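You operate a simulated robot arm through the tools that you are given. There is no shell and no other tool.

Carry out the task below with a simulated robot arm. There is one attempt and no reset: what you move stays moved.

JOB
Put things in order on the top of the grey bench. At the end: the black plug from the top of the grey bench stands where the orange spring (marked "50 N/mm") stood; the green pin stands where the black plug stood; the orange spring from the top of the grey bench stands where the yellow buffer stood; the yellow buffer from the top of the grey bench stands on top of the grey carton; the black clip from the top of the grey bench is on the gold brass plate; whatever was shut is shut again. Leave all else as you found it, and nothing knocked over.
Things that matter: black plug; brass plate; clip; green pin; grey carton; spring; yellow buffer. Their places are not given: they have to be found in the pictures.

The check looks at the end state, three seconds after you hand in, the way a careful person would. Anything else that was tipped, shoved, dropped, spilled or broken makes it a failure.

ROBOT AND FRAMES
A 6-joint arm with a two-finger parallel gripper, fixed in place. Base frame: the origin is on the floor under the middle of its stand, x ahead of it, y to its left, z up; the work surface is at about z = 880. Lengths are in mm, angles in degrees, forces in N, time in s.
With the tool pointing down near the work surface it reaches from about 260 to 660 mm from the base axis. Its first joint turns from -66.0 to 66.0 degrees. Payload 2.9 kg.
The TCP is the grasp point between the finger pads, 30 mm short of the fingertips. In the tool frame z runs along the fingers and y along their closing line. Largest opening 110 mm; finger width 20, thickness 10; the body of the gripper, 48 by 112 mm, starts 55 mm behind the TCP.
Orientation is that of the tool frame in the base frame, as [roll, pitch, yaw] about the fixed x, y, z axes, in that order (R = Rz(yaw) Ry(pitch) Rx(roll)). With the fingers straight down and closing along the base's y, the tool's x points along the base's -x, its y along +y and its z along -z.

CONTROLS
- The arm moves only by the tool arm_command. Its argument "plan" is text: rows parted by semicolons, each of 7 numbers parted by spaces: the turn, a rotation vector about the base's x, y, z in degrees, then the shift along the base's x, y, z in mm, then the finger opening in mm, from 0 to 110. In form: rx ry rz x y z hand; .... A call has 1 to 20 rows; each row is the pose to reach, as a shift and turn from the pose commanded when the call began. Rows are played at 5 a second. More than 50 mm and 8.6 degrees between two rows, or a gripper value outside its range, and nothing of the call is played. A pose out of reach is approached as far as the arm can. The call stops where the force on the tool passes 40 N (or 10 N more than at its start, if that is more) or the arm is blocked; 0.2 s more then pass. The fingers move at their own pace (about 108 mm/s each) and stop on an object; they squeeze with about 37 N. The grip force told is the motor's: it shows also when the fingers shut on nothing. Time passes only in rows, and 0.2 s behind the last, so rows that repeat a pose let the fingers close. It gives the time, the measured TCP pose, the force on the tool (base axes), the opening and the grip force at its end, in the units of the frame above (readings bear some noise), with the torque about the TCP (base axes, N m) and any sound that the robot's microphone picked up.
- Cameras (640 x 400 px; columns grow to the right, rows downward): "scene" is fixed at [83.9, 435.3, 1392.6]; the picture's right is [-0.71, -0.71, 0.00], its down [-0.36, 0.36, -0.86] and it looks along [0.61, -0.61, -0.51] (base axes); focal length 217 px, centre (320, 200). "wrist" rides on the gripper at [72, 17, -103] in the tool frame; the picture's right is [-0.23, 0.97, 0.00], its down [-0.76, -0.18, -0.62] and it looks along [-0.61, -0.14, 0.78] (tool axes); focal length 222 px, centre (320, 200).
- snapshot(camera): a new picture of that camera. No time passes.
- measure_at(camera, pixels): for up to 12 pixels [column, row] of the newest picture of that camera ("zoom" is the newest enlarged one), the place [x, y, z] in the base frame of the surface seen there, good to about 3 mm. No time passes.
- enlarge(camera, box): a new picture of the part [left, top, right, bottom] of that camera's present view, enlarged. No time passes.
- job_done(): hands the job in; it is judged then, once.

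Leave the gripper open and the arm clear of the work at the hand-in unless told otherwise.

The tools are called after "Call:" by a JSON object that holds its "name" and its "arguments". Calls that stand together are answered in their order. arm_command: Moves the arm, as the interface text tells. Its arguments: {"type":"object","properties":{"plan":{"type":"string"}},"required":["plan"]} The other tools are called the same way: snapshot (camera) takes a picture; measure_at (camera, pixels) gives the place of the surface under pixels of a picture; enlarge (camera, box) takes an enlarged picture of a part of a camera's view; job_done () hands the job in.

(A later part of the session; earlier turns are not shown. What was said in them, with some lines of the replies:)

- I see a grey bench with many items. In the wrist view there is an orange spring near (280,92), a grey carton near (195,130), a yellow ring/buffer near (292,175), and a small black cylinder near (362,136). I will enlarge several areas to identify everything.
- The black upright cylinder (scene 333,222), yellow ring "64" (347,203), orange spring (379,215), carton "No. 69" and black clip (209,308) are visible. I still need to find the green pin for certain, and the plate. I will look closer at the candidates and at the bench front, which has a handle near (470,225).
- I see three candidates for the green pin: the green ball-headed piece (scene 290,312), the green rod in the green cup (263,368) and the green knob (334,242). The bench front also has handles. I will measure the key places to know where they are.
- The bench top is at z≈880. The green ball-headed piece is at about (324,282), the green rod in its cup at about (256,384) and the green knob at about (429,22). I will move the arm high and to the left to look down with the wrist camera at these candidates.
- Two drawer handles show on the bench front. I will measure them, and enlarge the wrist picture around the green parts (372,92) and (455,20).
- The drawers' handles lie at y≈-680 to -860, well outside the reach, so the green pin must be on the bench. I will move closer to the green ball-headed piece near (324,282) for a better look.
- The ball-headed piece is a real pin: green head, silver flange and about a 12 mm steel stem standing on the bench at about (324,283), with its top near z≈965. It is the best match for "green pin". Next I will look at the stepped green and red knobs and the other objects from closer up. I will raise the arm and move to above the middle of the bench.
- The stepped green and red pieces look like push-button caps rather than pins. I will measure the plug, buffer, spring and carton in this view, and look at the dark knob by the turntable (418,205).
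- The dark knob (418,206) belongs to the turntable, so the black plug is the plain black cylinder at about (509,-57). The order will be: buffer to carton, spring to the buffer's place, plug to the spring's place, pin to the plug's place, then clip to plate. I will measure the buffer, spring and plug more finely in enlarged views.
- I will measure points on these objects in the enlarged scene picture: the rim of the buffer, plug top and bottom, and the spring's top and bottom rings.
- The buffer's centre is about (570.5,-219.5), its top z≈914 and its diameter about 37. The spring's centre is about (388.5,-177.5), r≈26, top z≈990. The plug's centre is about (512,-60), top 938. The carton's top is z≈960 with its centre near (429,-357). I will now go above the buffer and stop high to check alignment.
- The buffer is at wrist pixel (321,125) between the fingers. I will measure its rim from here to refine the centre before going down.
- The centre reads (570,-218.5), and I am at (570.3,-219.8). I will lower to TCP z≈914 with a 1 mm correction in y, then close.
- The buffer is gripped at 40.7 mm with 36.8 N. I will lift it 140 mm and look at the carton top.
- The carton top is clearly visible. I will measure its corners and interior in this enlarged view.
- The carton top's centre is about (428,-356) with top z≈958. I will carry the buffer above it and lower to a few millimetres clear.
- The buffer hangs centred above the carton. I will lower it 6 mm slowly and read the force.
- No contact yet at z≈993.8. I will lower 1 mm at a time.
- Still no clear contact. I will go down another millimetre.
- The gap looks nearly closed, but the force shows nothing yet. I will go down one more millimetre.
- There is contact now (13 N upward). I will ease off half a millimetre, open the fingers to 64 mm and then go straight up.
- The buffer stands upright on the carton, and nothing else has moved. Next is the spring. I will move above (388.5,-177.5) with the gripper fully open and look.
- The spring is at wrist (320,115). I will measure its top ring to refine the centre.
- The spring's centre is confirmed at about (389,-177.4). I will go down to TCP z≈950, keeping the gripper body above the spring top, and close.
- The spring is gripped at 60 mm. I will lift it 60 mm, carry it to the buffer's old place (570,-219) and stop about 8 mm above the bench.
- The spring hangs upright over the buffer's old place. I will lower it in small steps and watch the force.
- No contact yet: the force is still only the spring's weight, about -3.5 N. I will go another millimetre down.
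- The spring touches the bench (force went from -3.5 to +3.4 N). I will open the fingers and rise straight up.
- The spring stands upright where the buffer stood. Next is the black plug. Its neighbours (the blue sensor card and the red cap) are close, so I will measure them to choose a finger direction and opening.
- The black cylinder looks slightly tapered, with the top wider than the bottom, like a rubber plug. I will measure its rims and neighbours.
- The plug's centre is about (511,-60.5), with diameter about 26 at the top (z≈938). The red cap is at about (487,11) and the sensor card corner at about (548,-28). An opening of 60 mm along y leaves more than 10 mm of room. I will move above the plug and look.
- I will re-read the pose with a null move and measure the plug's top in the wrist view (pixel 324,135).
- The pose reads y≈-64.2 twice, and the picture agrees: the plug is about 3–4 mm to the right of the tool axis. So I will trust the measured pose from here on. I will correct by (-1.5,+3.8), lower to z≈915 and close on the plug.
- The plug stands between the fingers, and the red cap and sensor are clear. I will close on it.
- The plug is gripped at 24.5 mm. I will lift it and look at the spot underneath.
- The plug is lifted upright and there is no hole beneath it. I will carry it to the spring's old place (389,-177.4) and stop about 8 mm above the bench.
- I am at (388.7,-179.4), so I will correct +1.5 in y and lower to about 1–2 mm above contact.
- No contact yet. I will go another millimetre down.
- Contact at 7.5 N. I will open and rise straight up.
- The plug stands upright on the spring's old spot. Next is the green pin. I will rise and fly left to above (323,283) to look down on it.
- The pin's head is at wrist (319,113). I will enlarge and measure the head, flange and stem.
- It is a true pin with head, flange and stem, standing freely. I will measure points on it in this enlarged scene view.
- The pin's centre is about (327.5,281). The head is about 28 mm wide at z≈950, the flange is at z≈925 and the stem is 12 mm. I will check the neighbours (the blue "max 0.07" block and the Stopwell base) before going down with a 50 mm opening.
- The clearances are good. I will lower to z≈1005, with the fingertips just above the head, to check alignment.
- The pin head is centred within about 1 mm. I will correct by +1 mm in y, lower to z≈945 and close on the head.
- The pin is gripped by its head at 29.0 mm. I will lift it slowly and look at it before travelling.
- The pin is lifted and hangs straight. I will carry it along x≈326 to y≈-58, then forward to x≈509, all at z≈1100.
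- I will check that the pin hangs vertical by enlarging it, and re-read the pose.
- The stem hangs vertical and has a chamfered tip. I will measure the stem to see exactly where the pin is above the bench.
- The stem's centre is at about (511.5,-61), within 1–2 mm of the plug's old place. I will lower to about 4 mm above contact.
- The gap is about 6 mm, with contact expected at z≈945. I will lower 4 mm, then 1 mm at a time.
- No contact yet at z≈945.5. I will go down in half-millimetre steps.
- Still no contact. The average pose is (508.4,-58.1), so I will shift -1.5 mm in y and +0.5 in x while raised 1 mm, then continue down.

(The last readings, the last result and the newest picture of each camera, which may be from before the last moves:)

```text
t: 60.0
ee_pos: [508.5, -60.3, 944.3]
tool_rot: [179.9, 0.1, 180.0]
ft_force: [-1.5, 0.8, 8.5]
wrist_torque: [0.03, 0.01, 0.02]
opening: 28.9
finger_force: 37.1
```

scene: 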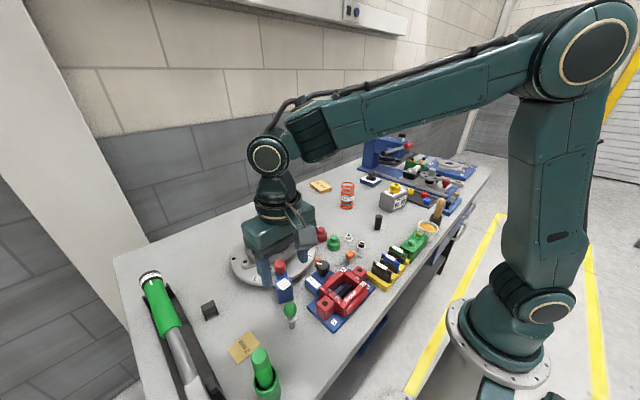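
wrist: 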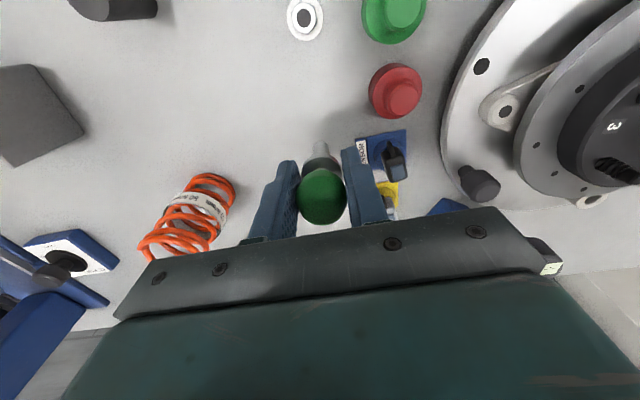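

Contact is at 8.5 N. I will ease up 0.4 mm and then open the fingers slowly.

Call:
{"name": "arm_command", "arguments": {"plan": "0 0 0 0 0 0.4 20; 0 0 0 0 0 0.4 27; 0 0 0 0 0 0.4 30; 0 0 0 0 0 0.4 33; 0 0 0 0 0 0.4 38; 0 0 0 0 0 0.4 46; 0 0 0 0 0 0.4 52; 0 0 0 0 0 0.4 52"}}

Call:
{"name": "snapshot", "arguments": {"camera": "wrist"}}

Call:
{"name": "enlarge", "arguments": {"camera": "scene", "box": [310, 195, 360, 245]}}

```text
t: 61.8
ee_pos: [507.3, -59.4, 944.0]
tool_rot: [-179.9, 0.0, -180.0]
ft_force: [-0.1, 1.0, 0.4]
wrist_torque: [0.0, 0.02, 0.02]
opening: 52.0
finger_force: 0.0
```

```text
taken
```

wrist: 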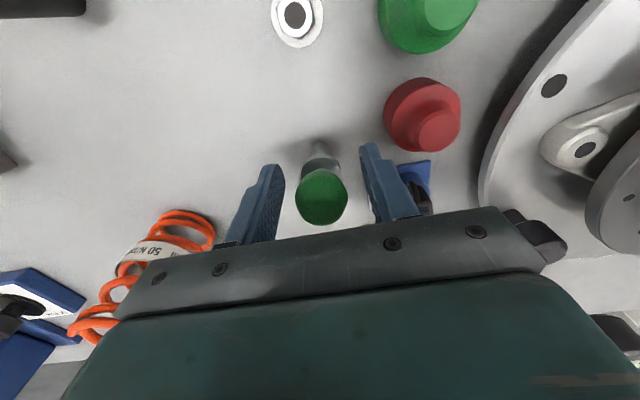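

```text
8.00 times, centred on (335, 220) of scene
```

zoom: 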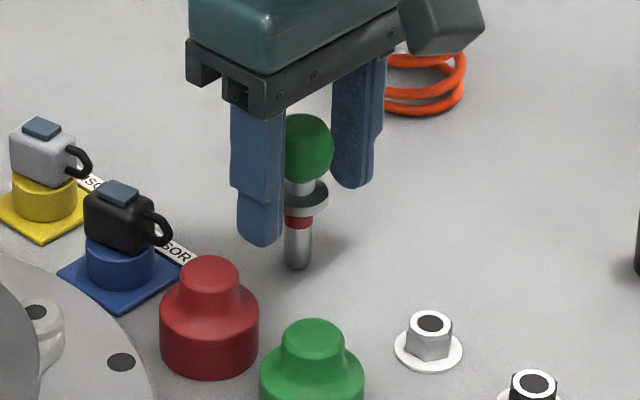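

The pin stands by itself between the open fingers. I will rise straight up slowly and check.

Call:
{"name": "arm_command", "arguments": {"plan": "0 0 0 0 0 5 52; 0 0 0 0 0 20 52; 0 0 0 0 0 45 52; 0 0 0 0 0 80 52; 0 0 0 0 0 120 52; 0 0 0 0 0 160 52; 0 0 0 0 0 160 52"}}

Call:
{"name": "snapshot", "arguments": {"camera": "wrist"}}

Call:
{"name": "enlarge", "arguments": {"camera": "scene", "box": [295, 185, 375, 250]}}

```text
t: 63.4
ee_pos: [509.7, -59.7, 1102.8]
tool_rot: [180.0, 0.0, 180.0]
ft_force: [0.4, -0.4, 0.0]
wrist_torque: [0.0, 0.0, 0.02]
opening: 51.9
finger_force: 0.1
```

```text
taken
```

wrist: 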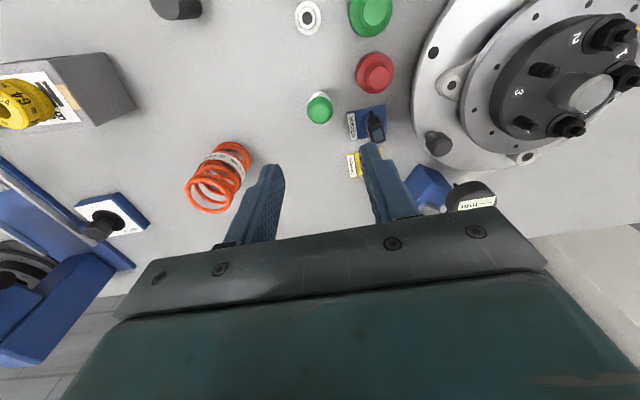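

```text
6.15 times, centred on (335, 218) of scene
```

zoom: 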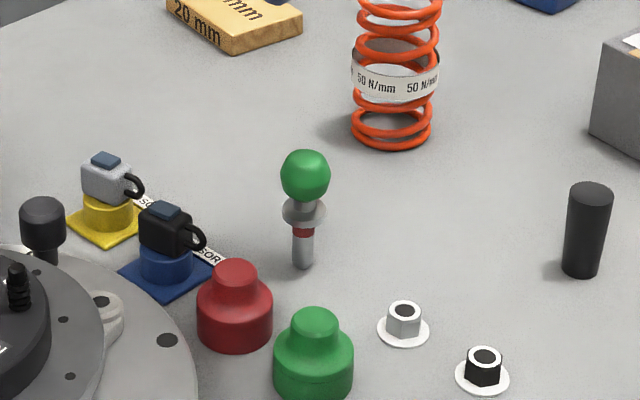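

The pin stands upright where the plug was. Last comes the clip. I will measure the height of the gauge stand and the turntable on the way, as well as the clip and plate surroundings.

Call:
{"name": "snapshot", "arguments": {"camera": "scene"}}

Call:
{"name": "measure_at", "arguments": {"camera": "scene", "pixels": [[271, 189], [272, 204], [280, 264], [268, 228], [150, 278], [163, 300], [180, 340], [171, 292], [186, 308], [208, 303], [240, 345], [262, 355]]}}

Call:
{"name": "enlarge", "arguments": {"camera": "scene", "box": [185, 290, 265, 370]}}

```text
taken
```

scene: 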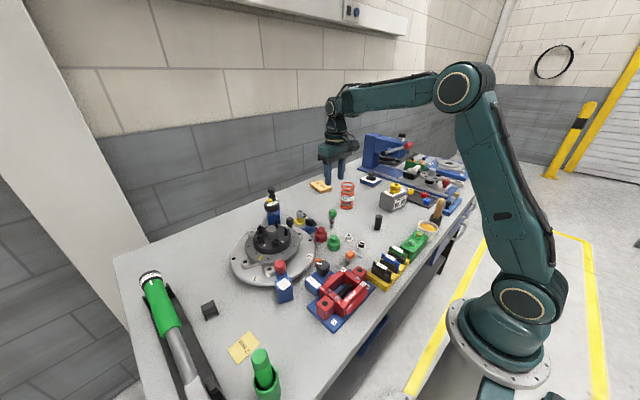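

```text
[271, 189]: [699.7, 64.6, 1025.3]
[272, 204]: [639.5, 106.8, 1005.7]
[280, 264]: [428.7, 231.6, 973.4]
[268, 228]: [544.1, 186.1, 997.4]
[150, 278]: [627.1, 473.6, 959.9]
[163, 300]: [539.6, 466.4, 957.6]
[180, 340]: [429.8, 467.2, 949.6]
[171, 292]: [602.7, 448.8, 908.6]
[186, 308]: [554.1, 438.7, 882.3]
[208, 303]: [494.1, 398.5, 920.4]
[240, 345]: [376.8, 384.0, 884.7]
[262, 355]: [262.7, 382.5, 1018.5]
```

```text
5.00 times, centred on (225, 330) of scene
```

zoom: 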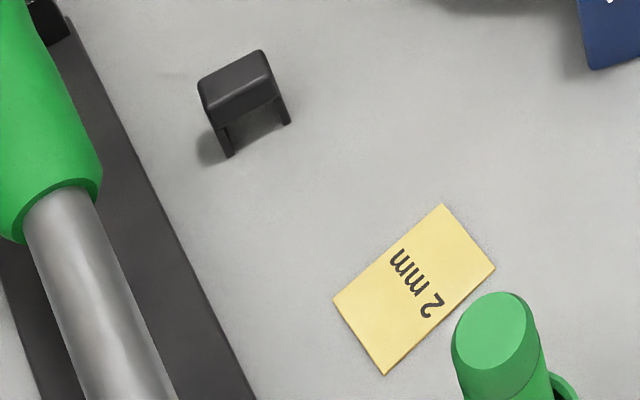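

Everything is below z≈1040, so flying at 1150 or more is safe. I will measure the clip and plate corners in this enlarged view.

Call:
{"name": "measure_at", "arguments": {"camera": "zoom", "pixels": [[203, 84], [260, 54], [273, 92], [216, 122], [238, 88], [229, 152], [287, 120], [335, 299], [385, 372], [492, 268], [442, 206], [410, 290]]}}

Call:
{"name": "measure_at", "arguments": {"camera": "zoom", "pixels": [[140, 180], [165, 230], [200, 300], [222, 135], [280, 105], [250, 120], [250, 90], [240, 60], [205, 95], [465, 300], [455, 350]]}}

```text
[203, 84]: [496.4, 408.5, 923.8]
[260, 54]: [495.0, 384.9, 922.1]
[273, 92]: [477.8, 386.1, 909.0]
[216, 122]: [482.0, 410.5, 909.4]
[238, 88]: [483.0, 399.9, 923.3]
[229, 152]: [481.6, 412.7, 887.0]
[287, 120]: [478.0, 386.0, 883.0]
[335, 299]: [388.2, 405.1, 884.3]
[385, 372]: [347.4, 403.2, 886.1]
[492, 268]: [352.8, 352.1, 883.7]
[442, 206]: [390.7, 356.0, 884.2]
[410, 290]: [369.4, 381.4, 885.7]
```

```text
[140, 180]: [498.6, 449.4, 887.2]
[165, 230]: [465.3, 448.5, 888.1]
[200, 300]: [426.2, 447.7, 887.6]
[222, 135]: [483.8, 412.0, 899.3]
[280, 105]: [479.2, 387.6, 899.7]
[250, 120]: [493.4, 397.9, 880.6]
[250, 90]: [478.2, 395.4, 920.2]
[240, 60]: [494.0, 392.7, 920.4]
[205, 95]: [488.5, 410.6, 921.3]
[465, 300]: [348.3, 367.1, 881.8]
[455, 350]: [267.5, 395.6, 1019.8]
```

The clip is a U-shaped piece about 27 mm wide in y (legs at y≈386 and 412), 20 mm in x, with its top at z≈922. The plate is centred at about (370,379), roughly 40×50 mm. When placing at the plate, the wrist camera would come close to the green rod (260,382,1020), so I will turn the tool about 90° before placing. First I will fly high over to view the clip.

Call:
{"name": "arm_command", "arguments": {"plan": "0 0 0 0 0 40 52; 0 0 0 -2 30 60 52; 0 0 0 -4 75 60 52; 0 0 0 -6 120 60 52; 0 0 0 -9 165 60 52; 0 0 0 -12 210 60 52; 0 0 0 -15 255 60 52; 0 0 0 -18 300 60 52; 0 0 0 -21 345 60 52; 0 0 0 -24 390 60 52; 0 0 0 -27 430 60 52; 0 0 0 -30 456 60 52; 0 0 0 -30 456 30 52; 0 0 0 -30 456 0 52; 0 0 0 -30 456 0 52"}}

Call:
{"name": "snapshot", "arguments": {"camera": "wrist"}}

Call:
{"name": "enlarge", "arguments": {"camera": "wrist", "box": [270, 60, 370, 180]}}

Call:
{"name": "snapshot", "arguments": {"camera": "scene"}}

```text
t: 66.6
ee_pos: [477.8, 398.1, 1103.0]
tool_rot: [179.9, 0.0, -179.9]
ft_force: [0.0, 0.2, 0.1]
wrist_torque: [-0.04, 0.01, -0.02]
opening: 51.9
finger_force: 0.0
out of reach, approached as far as the arm can: row 12
```

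```text
taken
```

wrist: 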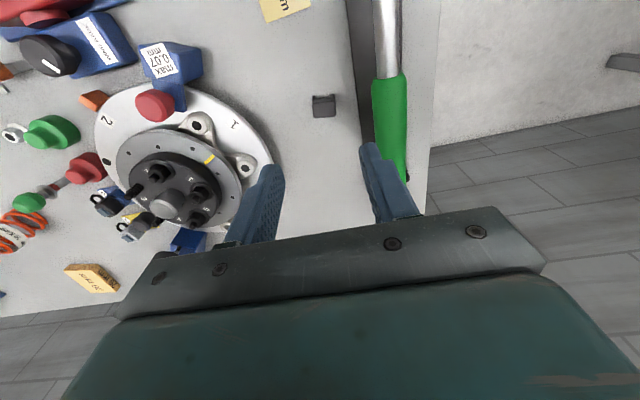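

```text
3.33 times, centred on (320, 120) of wrist
```

zoom: 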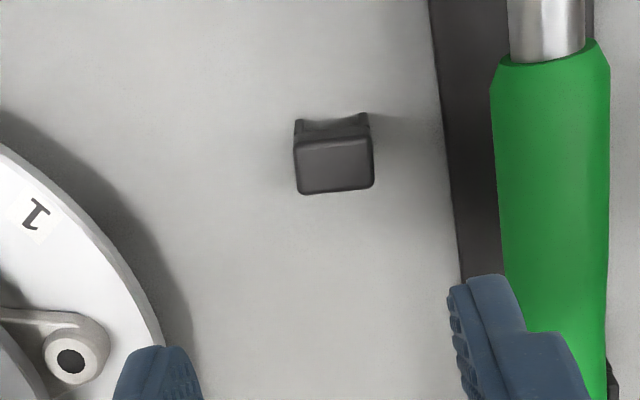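

```text
taken
```

scene: 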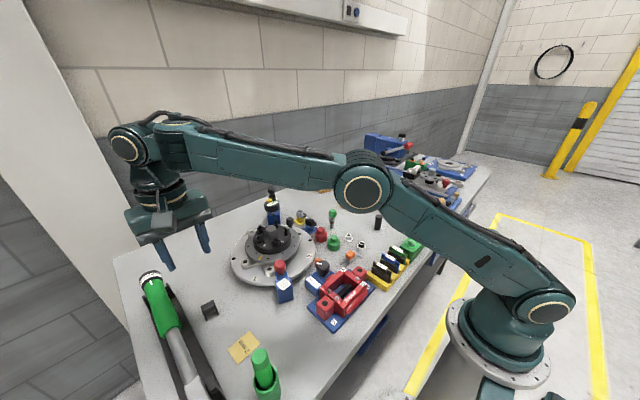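

I will measure the clip's top corners in this enlarged wrist view.

Call:
{"name": "measure_at", "arguments": {"camera": "zoom", "pixels": [[300, 150], [367, 142], [371, 182], [303, 190], [335, 165], [298, 122], [366, 117], [330, 128], [440, 150], [500, 150], [550, 150], [480, 285]]}}

Call:
{"name": "arm_command", "arguments": {"plan": "0 0 0 0 0 0 52"}}

```text
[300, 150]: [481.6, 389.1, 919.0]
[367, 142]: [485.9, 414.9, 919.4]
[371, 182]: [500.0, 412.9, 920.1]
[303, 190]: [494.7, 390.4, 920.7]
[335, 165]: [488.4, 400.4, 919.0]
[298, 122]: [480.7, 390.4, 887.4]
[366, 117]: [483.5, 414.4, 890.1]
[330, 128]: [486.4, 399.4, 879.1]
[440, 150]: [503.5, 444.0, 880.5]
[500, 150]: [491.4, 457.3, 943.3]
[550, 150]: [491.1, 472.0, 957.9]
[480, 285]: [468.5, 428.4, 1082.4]
```

```text
t: 67.0
ee_pos: [478.5, 397.0, 1102.5]
tool_rot: [179.9, 0.0, -180.0]
ft_force: [-1.0, 0.4, -0.3]
wrist_torque: [0.0, 0.0, -0.02]
opening: 52.2
finger_force: 0.0
```

From the geometry, the clip's top is centred at about (490.5,401), about 28×18 mm, turned about -6°. I will align the tool by -6°, move over it and descend to z≈985 to check.

Call:
{"name": "arm_command", "arguments": {"plan": "0 0 -3 6 2 0 52; 0 0 -6 12.3 3.5 -10 52; 0 0 -6 12.3 3.5 -50 52; 0 0 -6 12.3 3.5 -90 52; 0 0 -6 12.3 3.5 -118 52; 0 0 -6 12.3 3.5 -118 52"}}

Call:
{"name": "snapshot", "arguments": {"camera": "wrist"}}

Call:
{"name": "enlarge", "arguments": {"camera": "wrist", "box": [260, 80, 380, 220]}}

Call:
{"name": "enlarge", "arguments": {"camera": "scene", "box": [140, 240, 260, 340]}}

```text
t: 68.4
ee_pos: [490.8, 400.1, 984.4]
tool_rot: [179.9, -0.1, 174.0]
ft_force: [-0.7, -0.2, 0.5]
wrist_torque: [0.0, 0.02, 0.0]
opening: 52.0
finger_force: 0.0
```

```text
taken
```

wrist: 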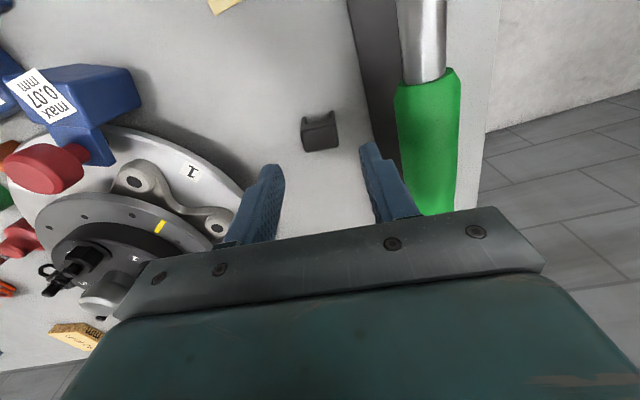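

```text
2.86 times, centred on (320, 150) of wrist
```

zoom: 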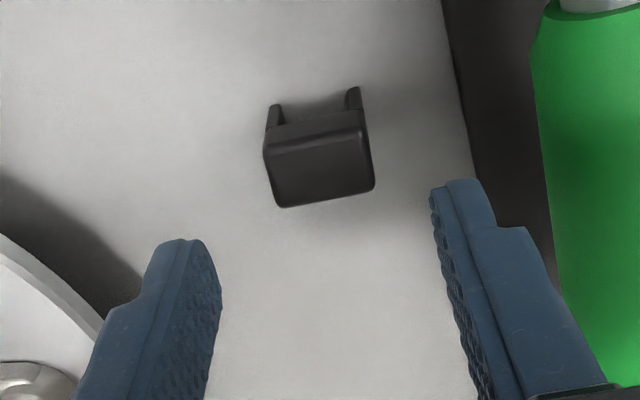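

```text
4.00 times, centred on (200, 290) of scene
```

zoom: 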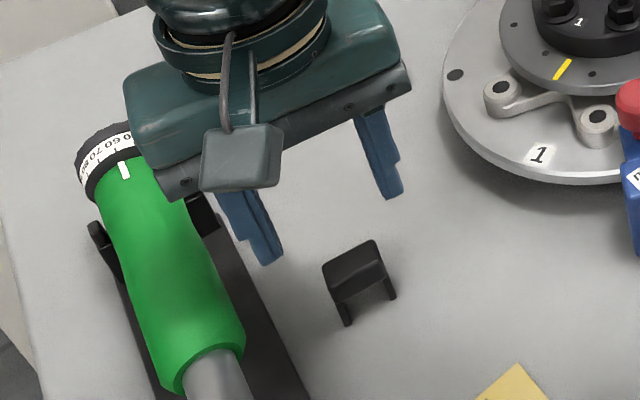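

The clip is centred between the fingers and aligned. I will go down to z≈920 and close.

Call:
{"name": "arm_command", "arguments": {"plan": "0 0 0 -1 0 -25 52; 0 0 0 -1 0 -45 52; 0 0 0 -1 0 -58 52; 0 0 0 -1 0 -64 52; 0 0 0 -1 0 -64 52"}}

Call:
{"name": "snapshot", "arguments": {"camera": "wrist"}}

Call:
{"name": "enlarge", "arguments": {"camera": "scene", "box": [150, 260, 250, 340]}}

```text
t: 69.6
ee_pos: [489.8, 398.0, 921.5]
tool_rot: [180.0, -0.1, 174.0]
ft_force: [-0.4, 0.3, -0.9]
wrist_torque: [0.01, -0.01, 0.0]
opening: 52.5
finger_force: 0.1
```

```text
taken
```

wrist: 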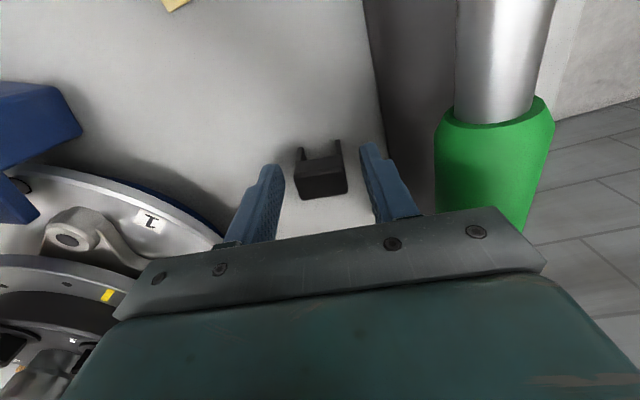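

```text
5.00 times, centred on (200, 300) of scene
```

zoom: 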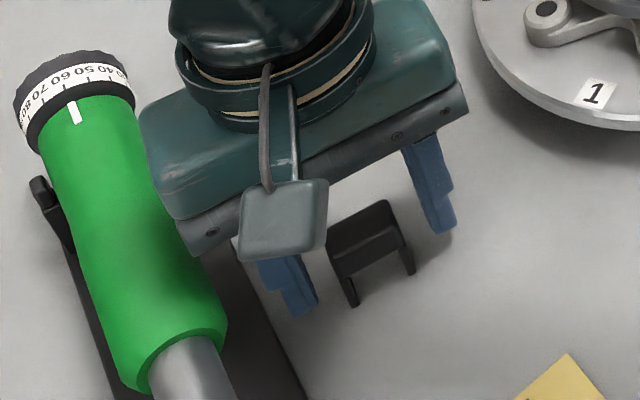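

The clip sits about 3–4 mm nearer the robot than the finger centre, so I will shift x by -3 and then close.

Call:
{"name": "arm_command", "arguments": {"plan": "0 0 0 -3 0 0 52; 0 0 0 -3 0 0 52; 0 0 0 -3 0 0 40; 0 0 0 -3 0 0 32; 0 0 0 -3 0 0 22; 0 0 0 -3 0 0 22; 0 0 0 -3 0 0 22"}}

Call:
{"name": "snapshot", "arguments": {"camera": "wrist"}}

Call:
{"name": "enlarge", "arguments": {"camera": "wrist", "box": [260, 120, 380, 240]}}

```text
t: 71.2
ee_pos: [486.3, 399.5, 920.7]
tool_rot: [-179.9, 0.0, 174.0]
ft_force: [0.3, -0.8, -0.5]
wrist_torque: [0.0, 0.02, -0.03]
opening: 28.8
finger_force: 37.1
```

```text
taken
```

wrist: 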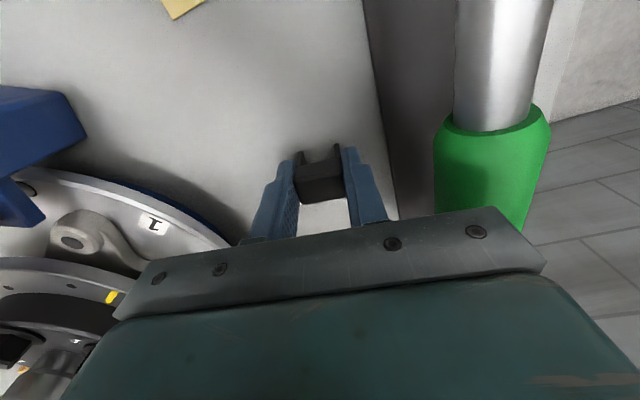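

```text
3.33 times, centred on (320, 180) of wrist
```

zoom: 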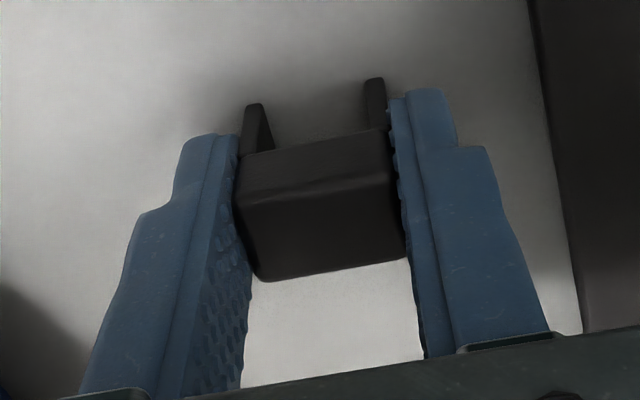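

The clip is gripped at 28.8 mm. I will lift it 150 mm and check.

Call:
{"name": "arm_command", "arguments": {"plan": "0 0 0 0 0 5 22; 0 0 0 0 0 25 22; 0 0 0 0 0 60 22; 0 0 0 0 0 100 22; 0 0 0 0 0 140 22; 0 0 0 0 0 140 22"}}

Call:
{"name": "enlarge", "arguments": {"camera": "scene", "box": [140, 220, 260, 340]}}

```text
t: 72.6
ee_pos: [486.1, 401.2, 1062.4]
tool_rot: [-180.0, 0.0, 174.0]
ft_force: [-1.6, -0.3, -0.1]
wrist_torque: [-0.01, 0.01, -0.02]
opening: 28.6
finger_force: 37.7
```

```text
3.33 times, centred on (200, 280) of scene
```

zoom: 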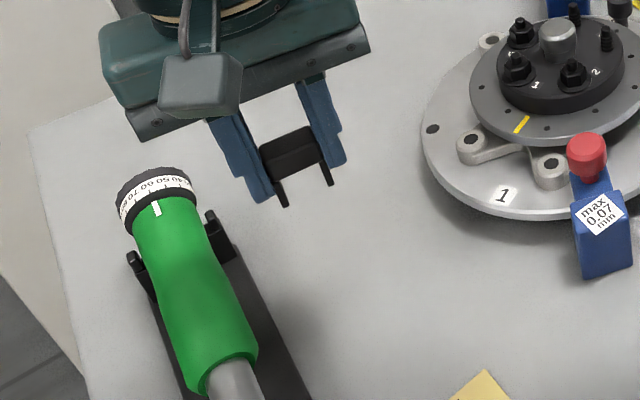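

The clip is held well. I will now turn the tool +96° while moving to above the plate (370,379).

Call:
{"name": "arm_command", "arguments": {"plan": "0 0 8 -10 -2 0 22; 0 0 16 -20 -4 0 22; 0 0 24 -30 -6 0 22; 0 0 32 -40 -8 0 22; 0 0 40 -50 -10 0 22; 0 0 48 -60 -12 0 22; 0 0 56 -70 -14 0 22; 0 0 64 -80 -16 0 22; 0 0 72 -90 -18 0 22; 0 0 80 -100 -20 0 22; 0 0 88 -110 -21 0 22; 0 0 96 -117 -22 0 22; 0 0 96 -117 -22 0 22"}}

Call:
{"name": "snapshot", "arguments": {"camera": "wrist"}}

Call:
{"name": "snapshot", "arguments": {"camera": "scene"}}

Call:
{"name": "enlarge", "arguments": {"camera": "scene", "box": [190, 270, 310, 390]}}

```text
t: 75.4
ee_pos: [370.2, 378.3, 1062.6]
tool_rot: [180.0, 0.0, -89.9]
ft_force: [0.2, 0.1, -0.5]
wrist_torque: [0.0, 0.01, 0.01]
opening: 28.8
finger_force: 37.3
```

```text
taken
```

wrist: 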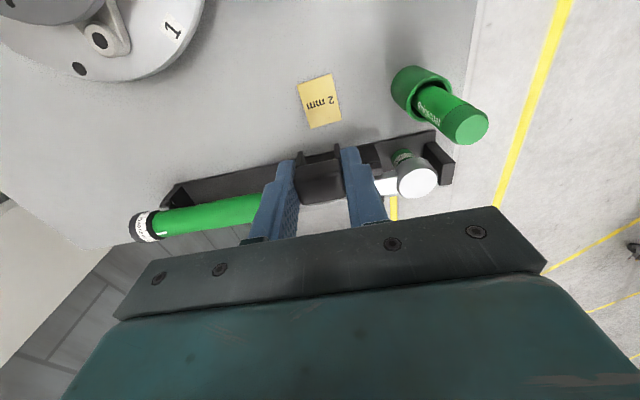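

```text
taken
```

scene: 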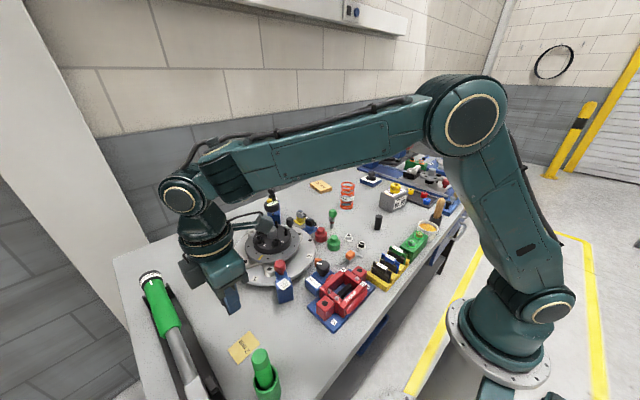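

```text
3.33 times, centred on (250, 330) of scene
```

zoom: 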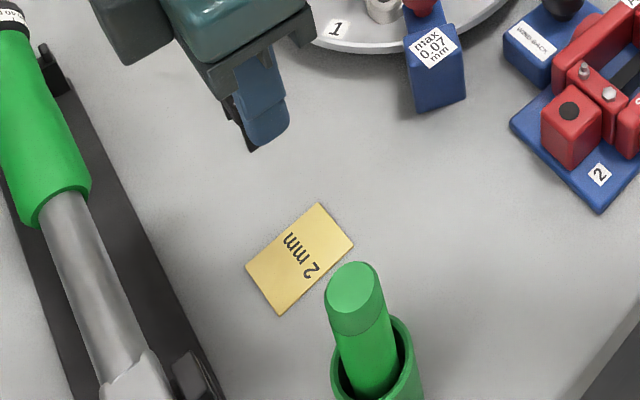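

The plate's centre appears at about (320,101), just where the tool axis should meet the bench. I will measure its corners for confirmation.

Call:
{"name": "enlarge", "arguments": {"camera": "wrist", "box": [280, 60, 360, 150]}}

Call:
{"name": "measure_at", "arguments": {"camera": "wrist", "pixels": [[299, 86], [330, 76], [340, 119], [311, 127], [320, 102], [430, 105], [465, 125], [470, 140]]}}

```text
4.44 times, centred on (320, 105) of wrist
```

zoom: 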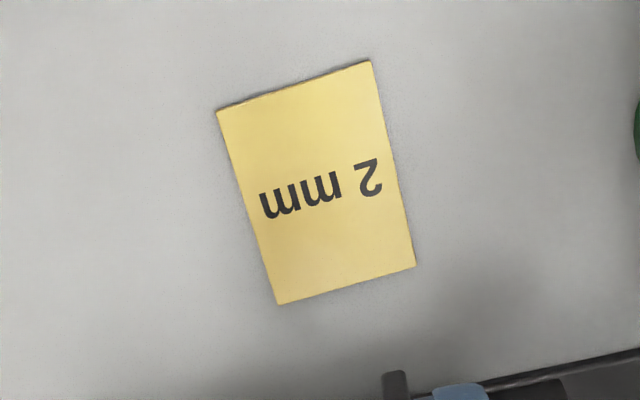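

```text
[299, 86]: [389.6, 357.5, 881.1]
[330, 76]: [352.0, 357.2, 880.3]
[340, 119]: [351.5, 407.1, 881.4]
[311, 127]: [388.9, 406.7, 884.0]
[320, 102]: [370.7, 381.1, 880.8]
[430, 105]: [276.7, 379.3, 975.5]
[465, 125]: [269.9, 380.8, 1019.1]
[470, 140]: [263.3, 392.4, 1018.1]
```

The plate's centre is about (370.3,381), 38×50 mm. I will shift y by +2 and lower to about 5–7 mm above the plate.

Call:
{"name": "arm_command", "arguments": {"plan": "0 0 0 0 2 -35 22; 0 0 0 0 2 -70 22; 0 0 0 0 2 -100 22; 0 0 0 0 2 -120 22; 0 0 0 0 2 -133 22; 0 0 0 0 2 -133 22"}}

Call:
{"name": "snapshot", "arguments": {"camera": "wrist"}}

Call:
{"name": "enlarge", "arguments": {"camera": "scene", "box": [200, 290, 290, 380]}}

Call:
{"name": "enlarge", "arguments": {"camera": "wrist", "box": [260, 100, 380, 220]}}

```text
t: 76.8
ee_pos: [368.9, 378.8, 927.2]
tool_rot: [180.0, -0.1, -90.0]
ft_force: [0.0, -0.2, 0.4]
wrist_torque: [0.02, 0.0, -0.02]
opening: 29.0
finger_force: 37.2
```

```text
taken
```

wrist: 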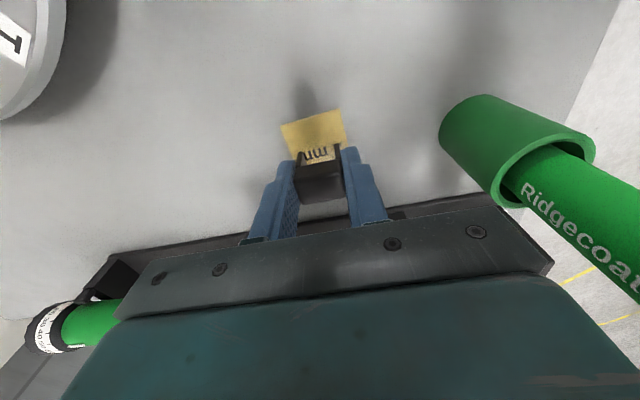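

```text
4.44 times, centred on (245, 335) of scene
```

zoom: 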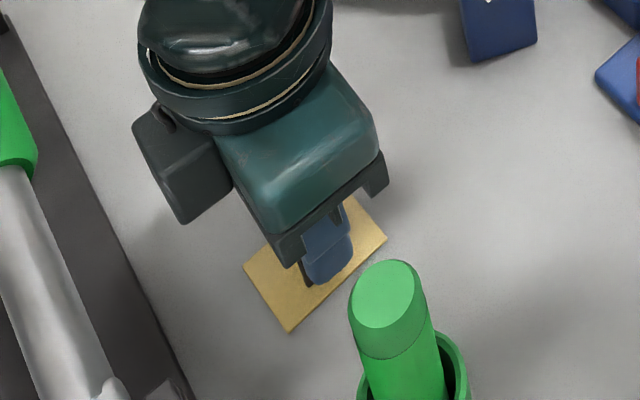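

```text
3.33 times, centred on (320, 160) of wrist
```

zoom: 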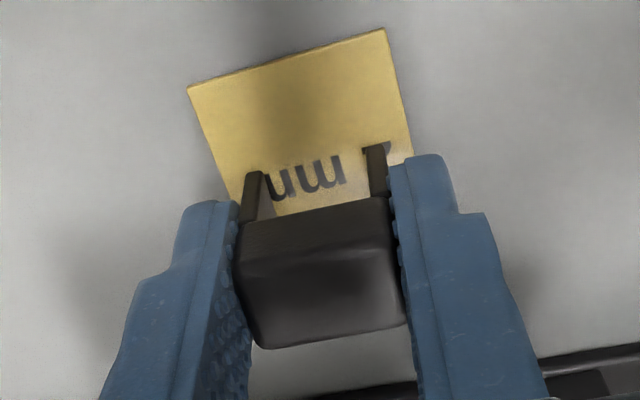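

The clip is a few millimetres above the plate. I will measure the leg tips and plate edges to verify it is centred.

Call:
{"name": "measure_at", "arguments": {"camera": "zoom", "pixels": [[192, 90], [382, 34], [253, 178], [376, 152], [300, 120], [405, 140], [225, 190], [245, 260], [400, 230], [255, 340], [405, 315], [320, 280]]}}

Call:
{"name": "arm_command", "arguments": {"plan": "0 0 0 0 0 0 22"}}

```text
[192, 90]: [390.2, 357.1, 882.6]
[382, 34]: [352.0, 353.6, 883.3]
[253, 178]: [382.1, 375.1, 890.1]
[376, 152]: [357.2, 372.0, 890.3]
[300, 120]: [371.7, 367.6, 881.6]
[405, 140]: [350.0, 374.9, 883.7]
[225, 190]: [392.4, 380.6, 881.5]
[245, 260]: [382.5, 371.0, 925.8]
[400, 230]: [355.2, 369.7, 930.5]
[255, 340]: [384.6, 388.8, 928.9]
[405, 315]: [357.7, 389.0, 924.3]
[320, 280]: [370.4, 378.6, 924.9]
```

```text
t: 77.2
ee_pos: [370.6, 378.7, 927.2]
tool_rot: [-180.0, -0.1, -90.1]
ft_force: [-0.9, 0.4, -0.3]
wrist_torque: [-0.01, 0.02, 0.01]
opening: 28.9
finger_force: 37.3
```

The clip's centre is about (370,380.5), well centred on the plate. I will lower gently to contact.

Call:
{"name": "arm_command", "arguments": {"plan": "0 0 0 0 0 -1.5 22; 0 0 0 0 0 -3 22; 0 0 0 0 0 -3 22"}}

Call:
{"name": "arm_command", "arguments": {"plan": "0 0 0 0 0 -0.7 22; 0 0 0 0 0 -0.7 22"}}

Call:
{"name": "arm_command", "arguments": {"plan": "0 0 0 0 0 -0.7 22; 0 0 0 0 0 -0.7 22"}}

```text
t: 78.0
ee_pos: [370.2, 379.9, 924.7]
tool_rot: [-179.9, -0.1, -90.0]
ft_force: [0.0, -0.8, -0.2]
wrist_torque: [0.02, -0.01, -0.04]
opening: 28.8
finger_force: 36.8
```

```text
t: 78.6
ee_pos: [369.7, 380.3, 923.9]
tool_rot: [-180.0, 0.0, -90.0]
ft_force: [-0.4, 0.3, -0.2]
wrist_torque: [0.03, 0.01, 0.0]
opening: 28.6
finger_force: 37.2
```

```text
t: 79.2
ee_pos: [370.1, 379.2, 924.9]
tool_rot: [-180.0, 0.0, -90.0]
ft_force: [-0.9, 0.0, -0.4]
wrist_torque: [-0.01, -0.03, 0.02]
opening: 28.7
finger_force: 36.9
```

Still no contact. I will continue down in 0.7 mm steps.

Call:
{"name": "arm_command", "arguments": {"plan": "0 0 0 0 0 -0.7 22; 0 0 0 0 0 -0.7 22"}}

Call:
{"name": "arm_command", "arguments": {"plan": "0 0 0 0 0 -0.7 22; 0 0 0 0 0 -0.7 22"}}

```text
t: 79.8
ee_pos: [370.3, 378.6, 923.8]
tool_rot: [180.0, 0.0, -90.0]
ft_force: [-0.9, -0.8, 0.4]
wrist_torque: [-0.01, 0.04, 0.0]
opening: 29.1
finger_force: 36.8
```

```text
t: 80.4
ee_pos: [370.5, 379.6, 923.4]
tool_rot: [-180.0, 0.0, -90.0]
ft_force: [-1.7, -1.1, 5.2]
wrist_torque: [-0.04, 0.06, 0.0]
opening: 28.9
finger_force: 36.6
```

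Contact with the plate (5 N). I will open slowly, then rise straight up.

Call:
{"name": "arm_command", "arguments": {"plan": "0 0 0 0 0 0.2 27; 0 0 0 0 0 0.2 31; 0 0 0 0 0 0.2 36; 0 0 0 0 0 0.2 44; 0 0 0 0 0 0.2 50; 0 0 0 0 0 0.2 50; 0 0 0 0 0 10 50; 0 0 0 0 0 35 50; 0 0 0 0 0 75 50; 0 0 0 0 0 120 50; 0 0 0 0 0 160 50; 0 0 0 0 0 200 50"}}

Call:
{"name": "snapshot", "arguments": {"camera": "wrist"}}

Call:
{"name": "enlarge", "arguments": {"camera": "scene", "box": [190, 280, 290, 380]}}

```text
t: 83.0
ee_pos: [371.0, 380.2, 1123.1]
tool_rot: [-179.9, -0.1, -90.0]
ft_force: [0.5, 0.6, 1.0]
wrist_torque: [0.03, 0.01, 0.0]
opening: 50.0
finger_force: 0.1
```

```text
taken
```

wrist: 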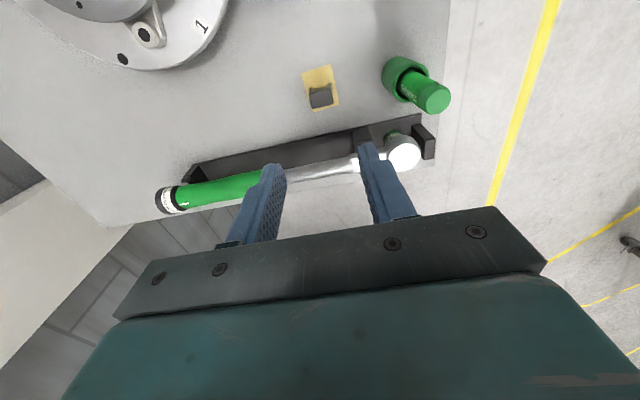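

```text
4.00 times, centred on (240, 330) of scene
```

zoom: 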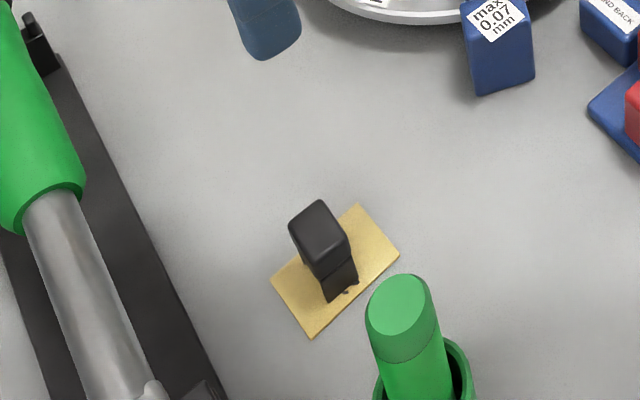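

The clip stands on the brass plate. I will check it closely, then bring the arm back towards its starting pose, high above everything, with the gripper open.

Call:
{"name": "enlarge", "arguments": {"camera": "wrist", "box": [290, 55, 355, 120]}}

Call:
{"name": "arm_command", "arguments": {"plan": "0 0 0 -5 -5 40 60; 0 0 -8 -10 -20 80 80; 0 0 -16 -10 -60 90 110; 0 0 -24 -8 -100 96 110; 0 0 -32 -6 -140 96 110; 0 0 -40 -4 -180 96 110; 0 0 -48 0 -220 96 110; 0 0 -56 4 -260 96 110; 0 0 -64 8 -300 96 110; 0 0 -72 12 -340 96 110; 0 0 -80 16 -380 96 110; 0 0 -88 20 -420 96 110; 0 0 -90 24 -460 96 110; 0 0 -90 24 -498 96 110; 0 0 -90 24 -498 96 110"}}

Call:
{"name": "snapshot", "arguments": {"camera": "scene"}}

Call:
{"name": "snapshot", "arguments": {"camera": "wrist"}}

```text
6.15 times, centred on (322, 88) of wrist
```

zoom: 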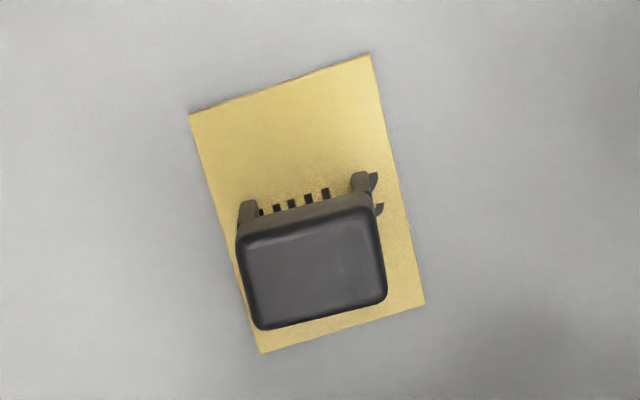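

```text
t: 86.2
ee_pos: [392.6, -119.4, 1218.6]
tool_rot: [180.0, 0.0, -180.0]
ft_force: [0.8, 0.3, 0.1]
wrist_torque: [0.02, -0.01, 0.03]
opening: 110.0
finger_force: 0.0
```

```text
taken
```

scene: 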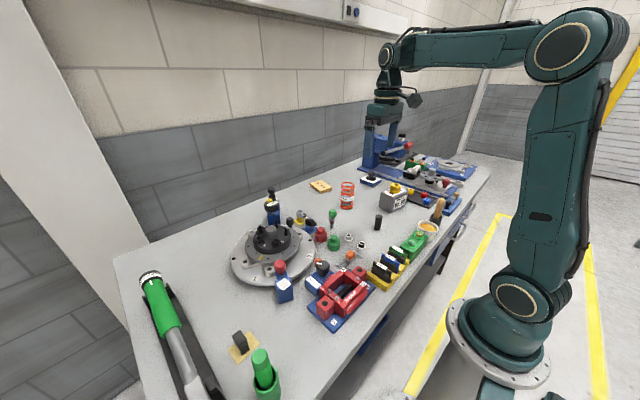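

```text
taken
```

wrist: 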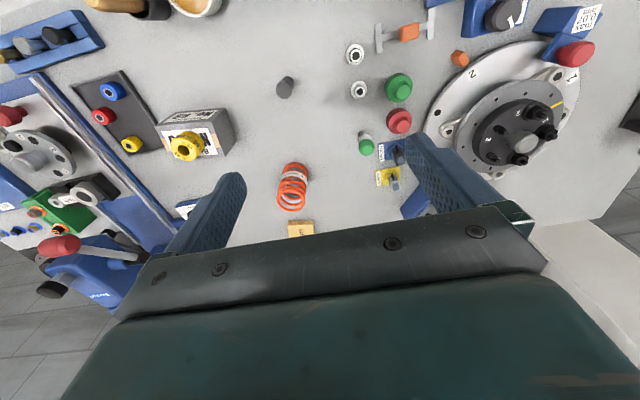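

All pieces appear in place. I will check each one up close in the fresh pictures before handing in.

Call:
{"name": "enlarge", "arguments": {"camera": "scene", "box": [300, 170, 430, 250]}}

Call:
{"name": "enlarge", "arguments": {"camera": "scene", "box": [200, 310, 290, 380]}}

Call:
{"name": "measure_at", "arguments": {"camera": "scene", "pixels": [[332, 210], [332, 225], [347, 186], [347, 205], [378, 217], [378, 228], [395, 185], [400, 205], [239, 337], [240, 345]]}}

```text
4.92 times, centred on (365, 210) of scene
```

zoom: 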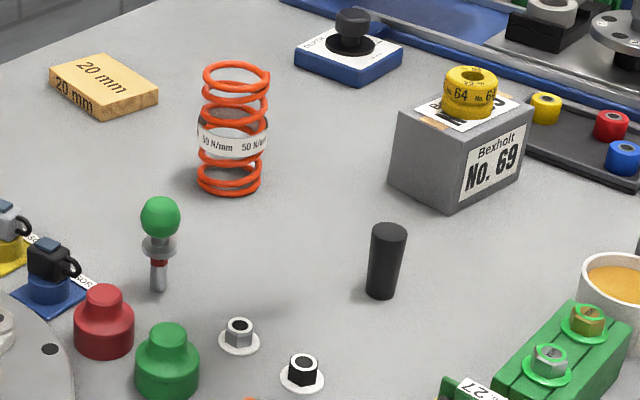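

```text
5.71 times, centred on (245, 345) of scene
```

zoom: 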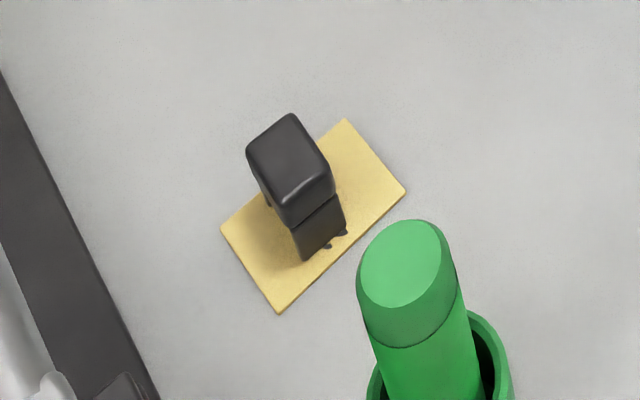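

```text
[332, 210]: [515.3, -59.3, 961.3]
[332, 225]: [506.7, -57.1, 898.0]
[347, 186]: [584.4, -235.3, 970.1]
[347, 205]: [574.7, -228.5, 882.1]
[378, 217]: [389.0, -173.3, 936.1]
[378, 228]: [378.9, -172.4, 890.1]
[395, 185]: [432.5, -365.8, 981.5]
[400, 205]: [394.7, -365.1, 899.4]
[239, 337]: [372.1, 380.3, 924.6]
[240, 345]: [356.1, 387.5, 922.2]
```

All five pieces are where they should be:
- The buffer stands upright on the carton.
- The spring is on the buffer's old spot.
- The plug is on the spring's old spot, near (389,-177).
- The green pin stands on the plug's old spot, near (511,-60).
- The clip is on the brass plate.

Nothing was opened, nothing else moved, and the arm is clear with the gripper open. I am handing in.

Call:
{"name": "job_done", "arguments": {}}

```text
The job is handed in.
```

The job is handed in. All five pieces were standing in their places when I checked the last pictures.

| Piece | Where it is now | Position (x, y) |
|---|---|---|
| Yellow buffer | on top of the grey carton | about (428, -356) |
| Orange spring | where the buffer stood | about (570, -220) |
| Black plug | where the spring stood | about (389, -177) |
| Green pin | where the plug stood | about (510, -60) |
| Black clip | on the brass plate | about (370, 380) |

- **Accuracy:** each piece that took another's place is within about 2 mm of the old spot, as far as the measurements allow.
- **What I took for the named pieces:** several things on the bench could fit the names.
  - The green pin is the green-headed piece with a flange and steel stem.
  - The black plug is the plain tapered cylinder.
  - The brass plate is the thin one marked "2 mm".
- **Clip orientation:** I turned the clip about 90° before setting it down, so the wrist camera would stay clear of the green marker in its cup.
- **Shut things:** I opened nothing. The bench drawers were out of reach and not needed.
- **Everything else:** nothing else looked moved or tipped in the final pictures. The arm is back near its starting pose with the gripper open.
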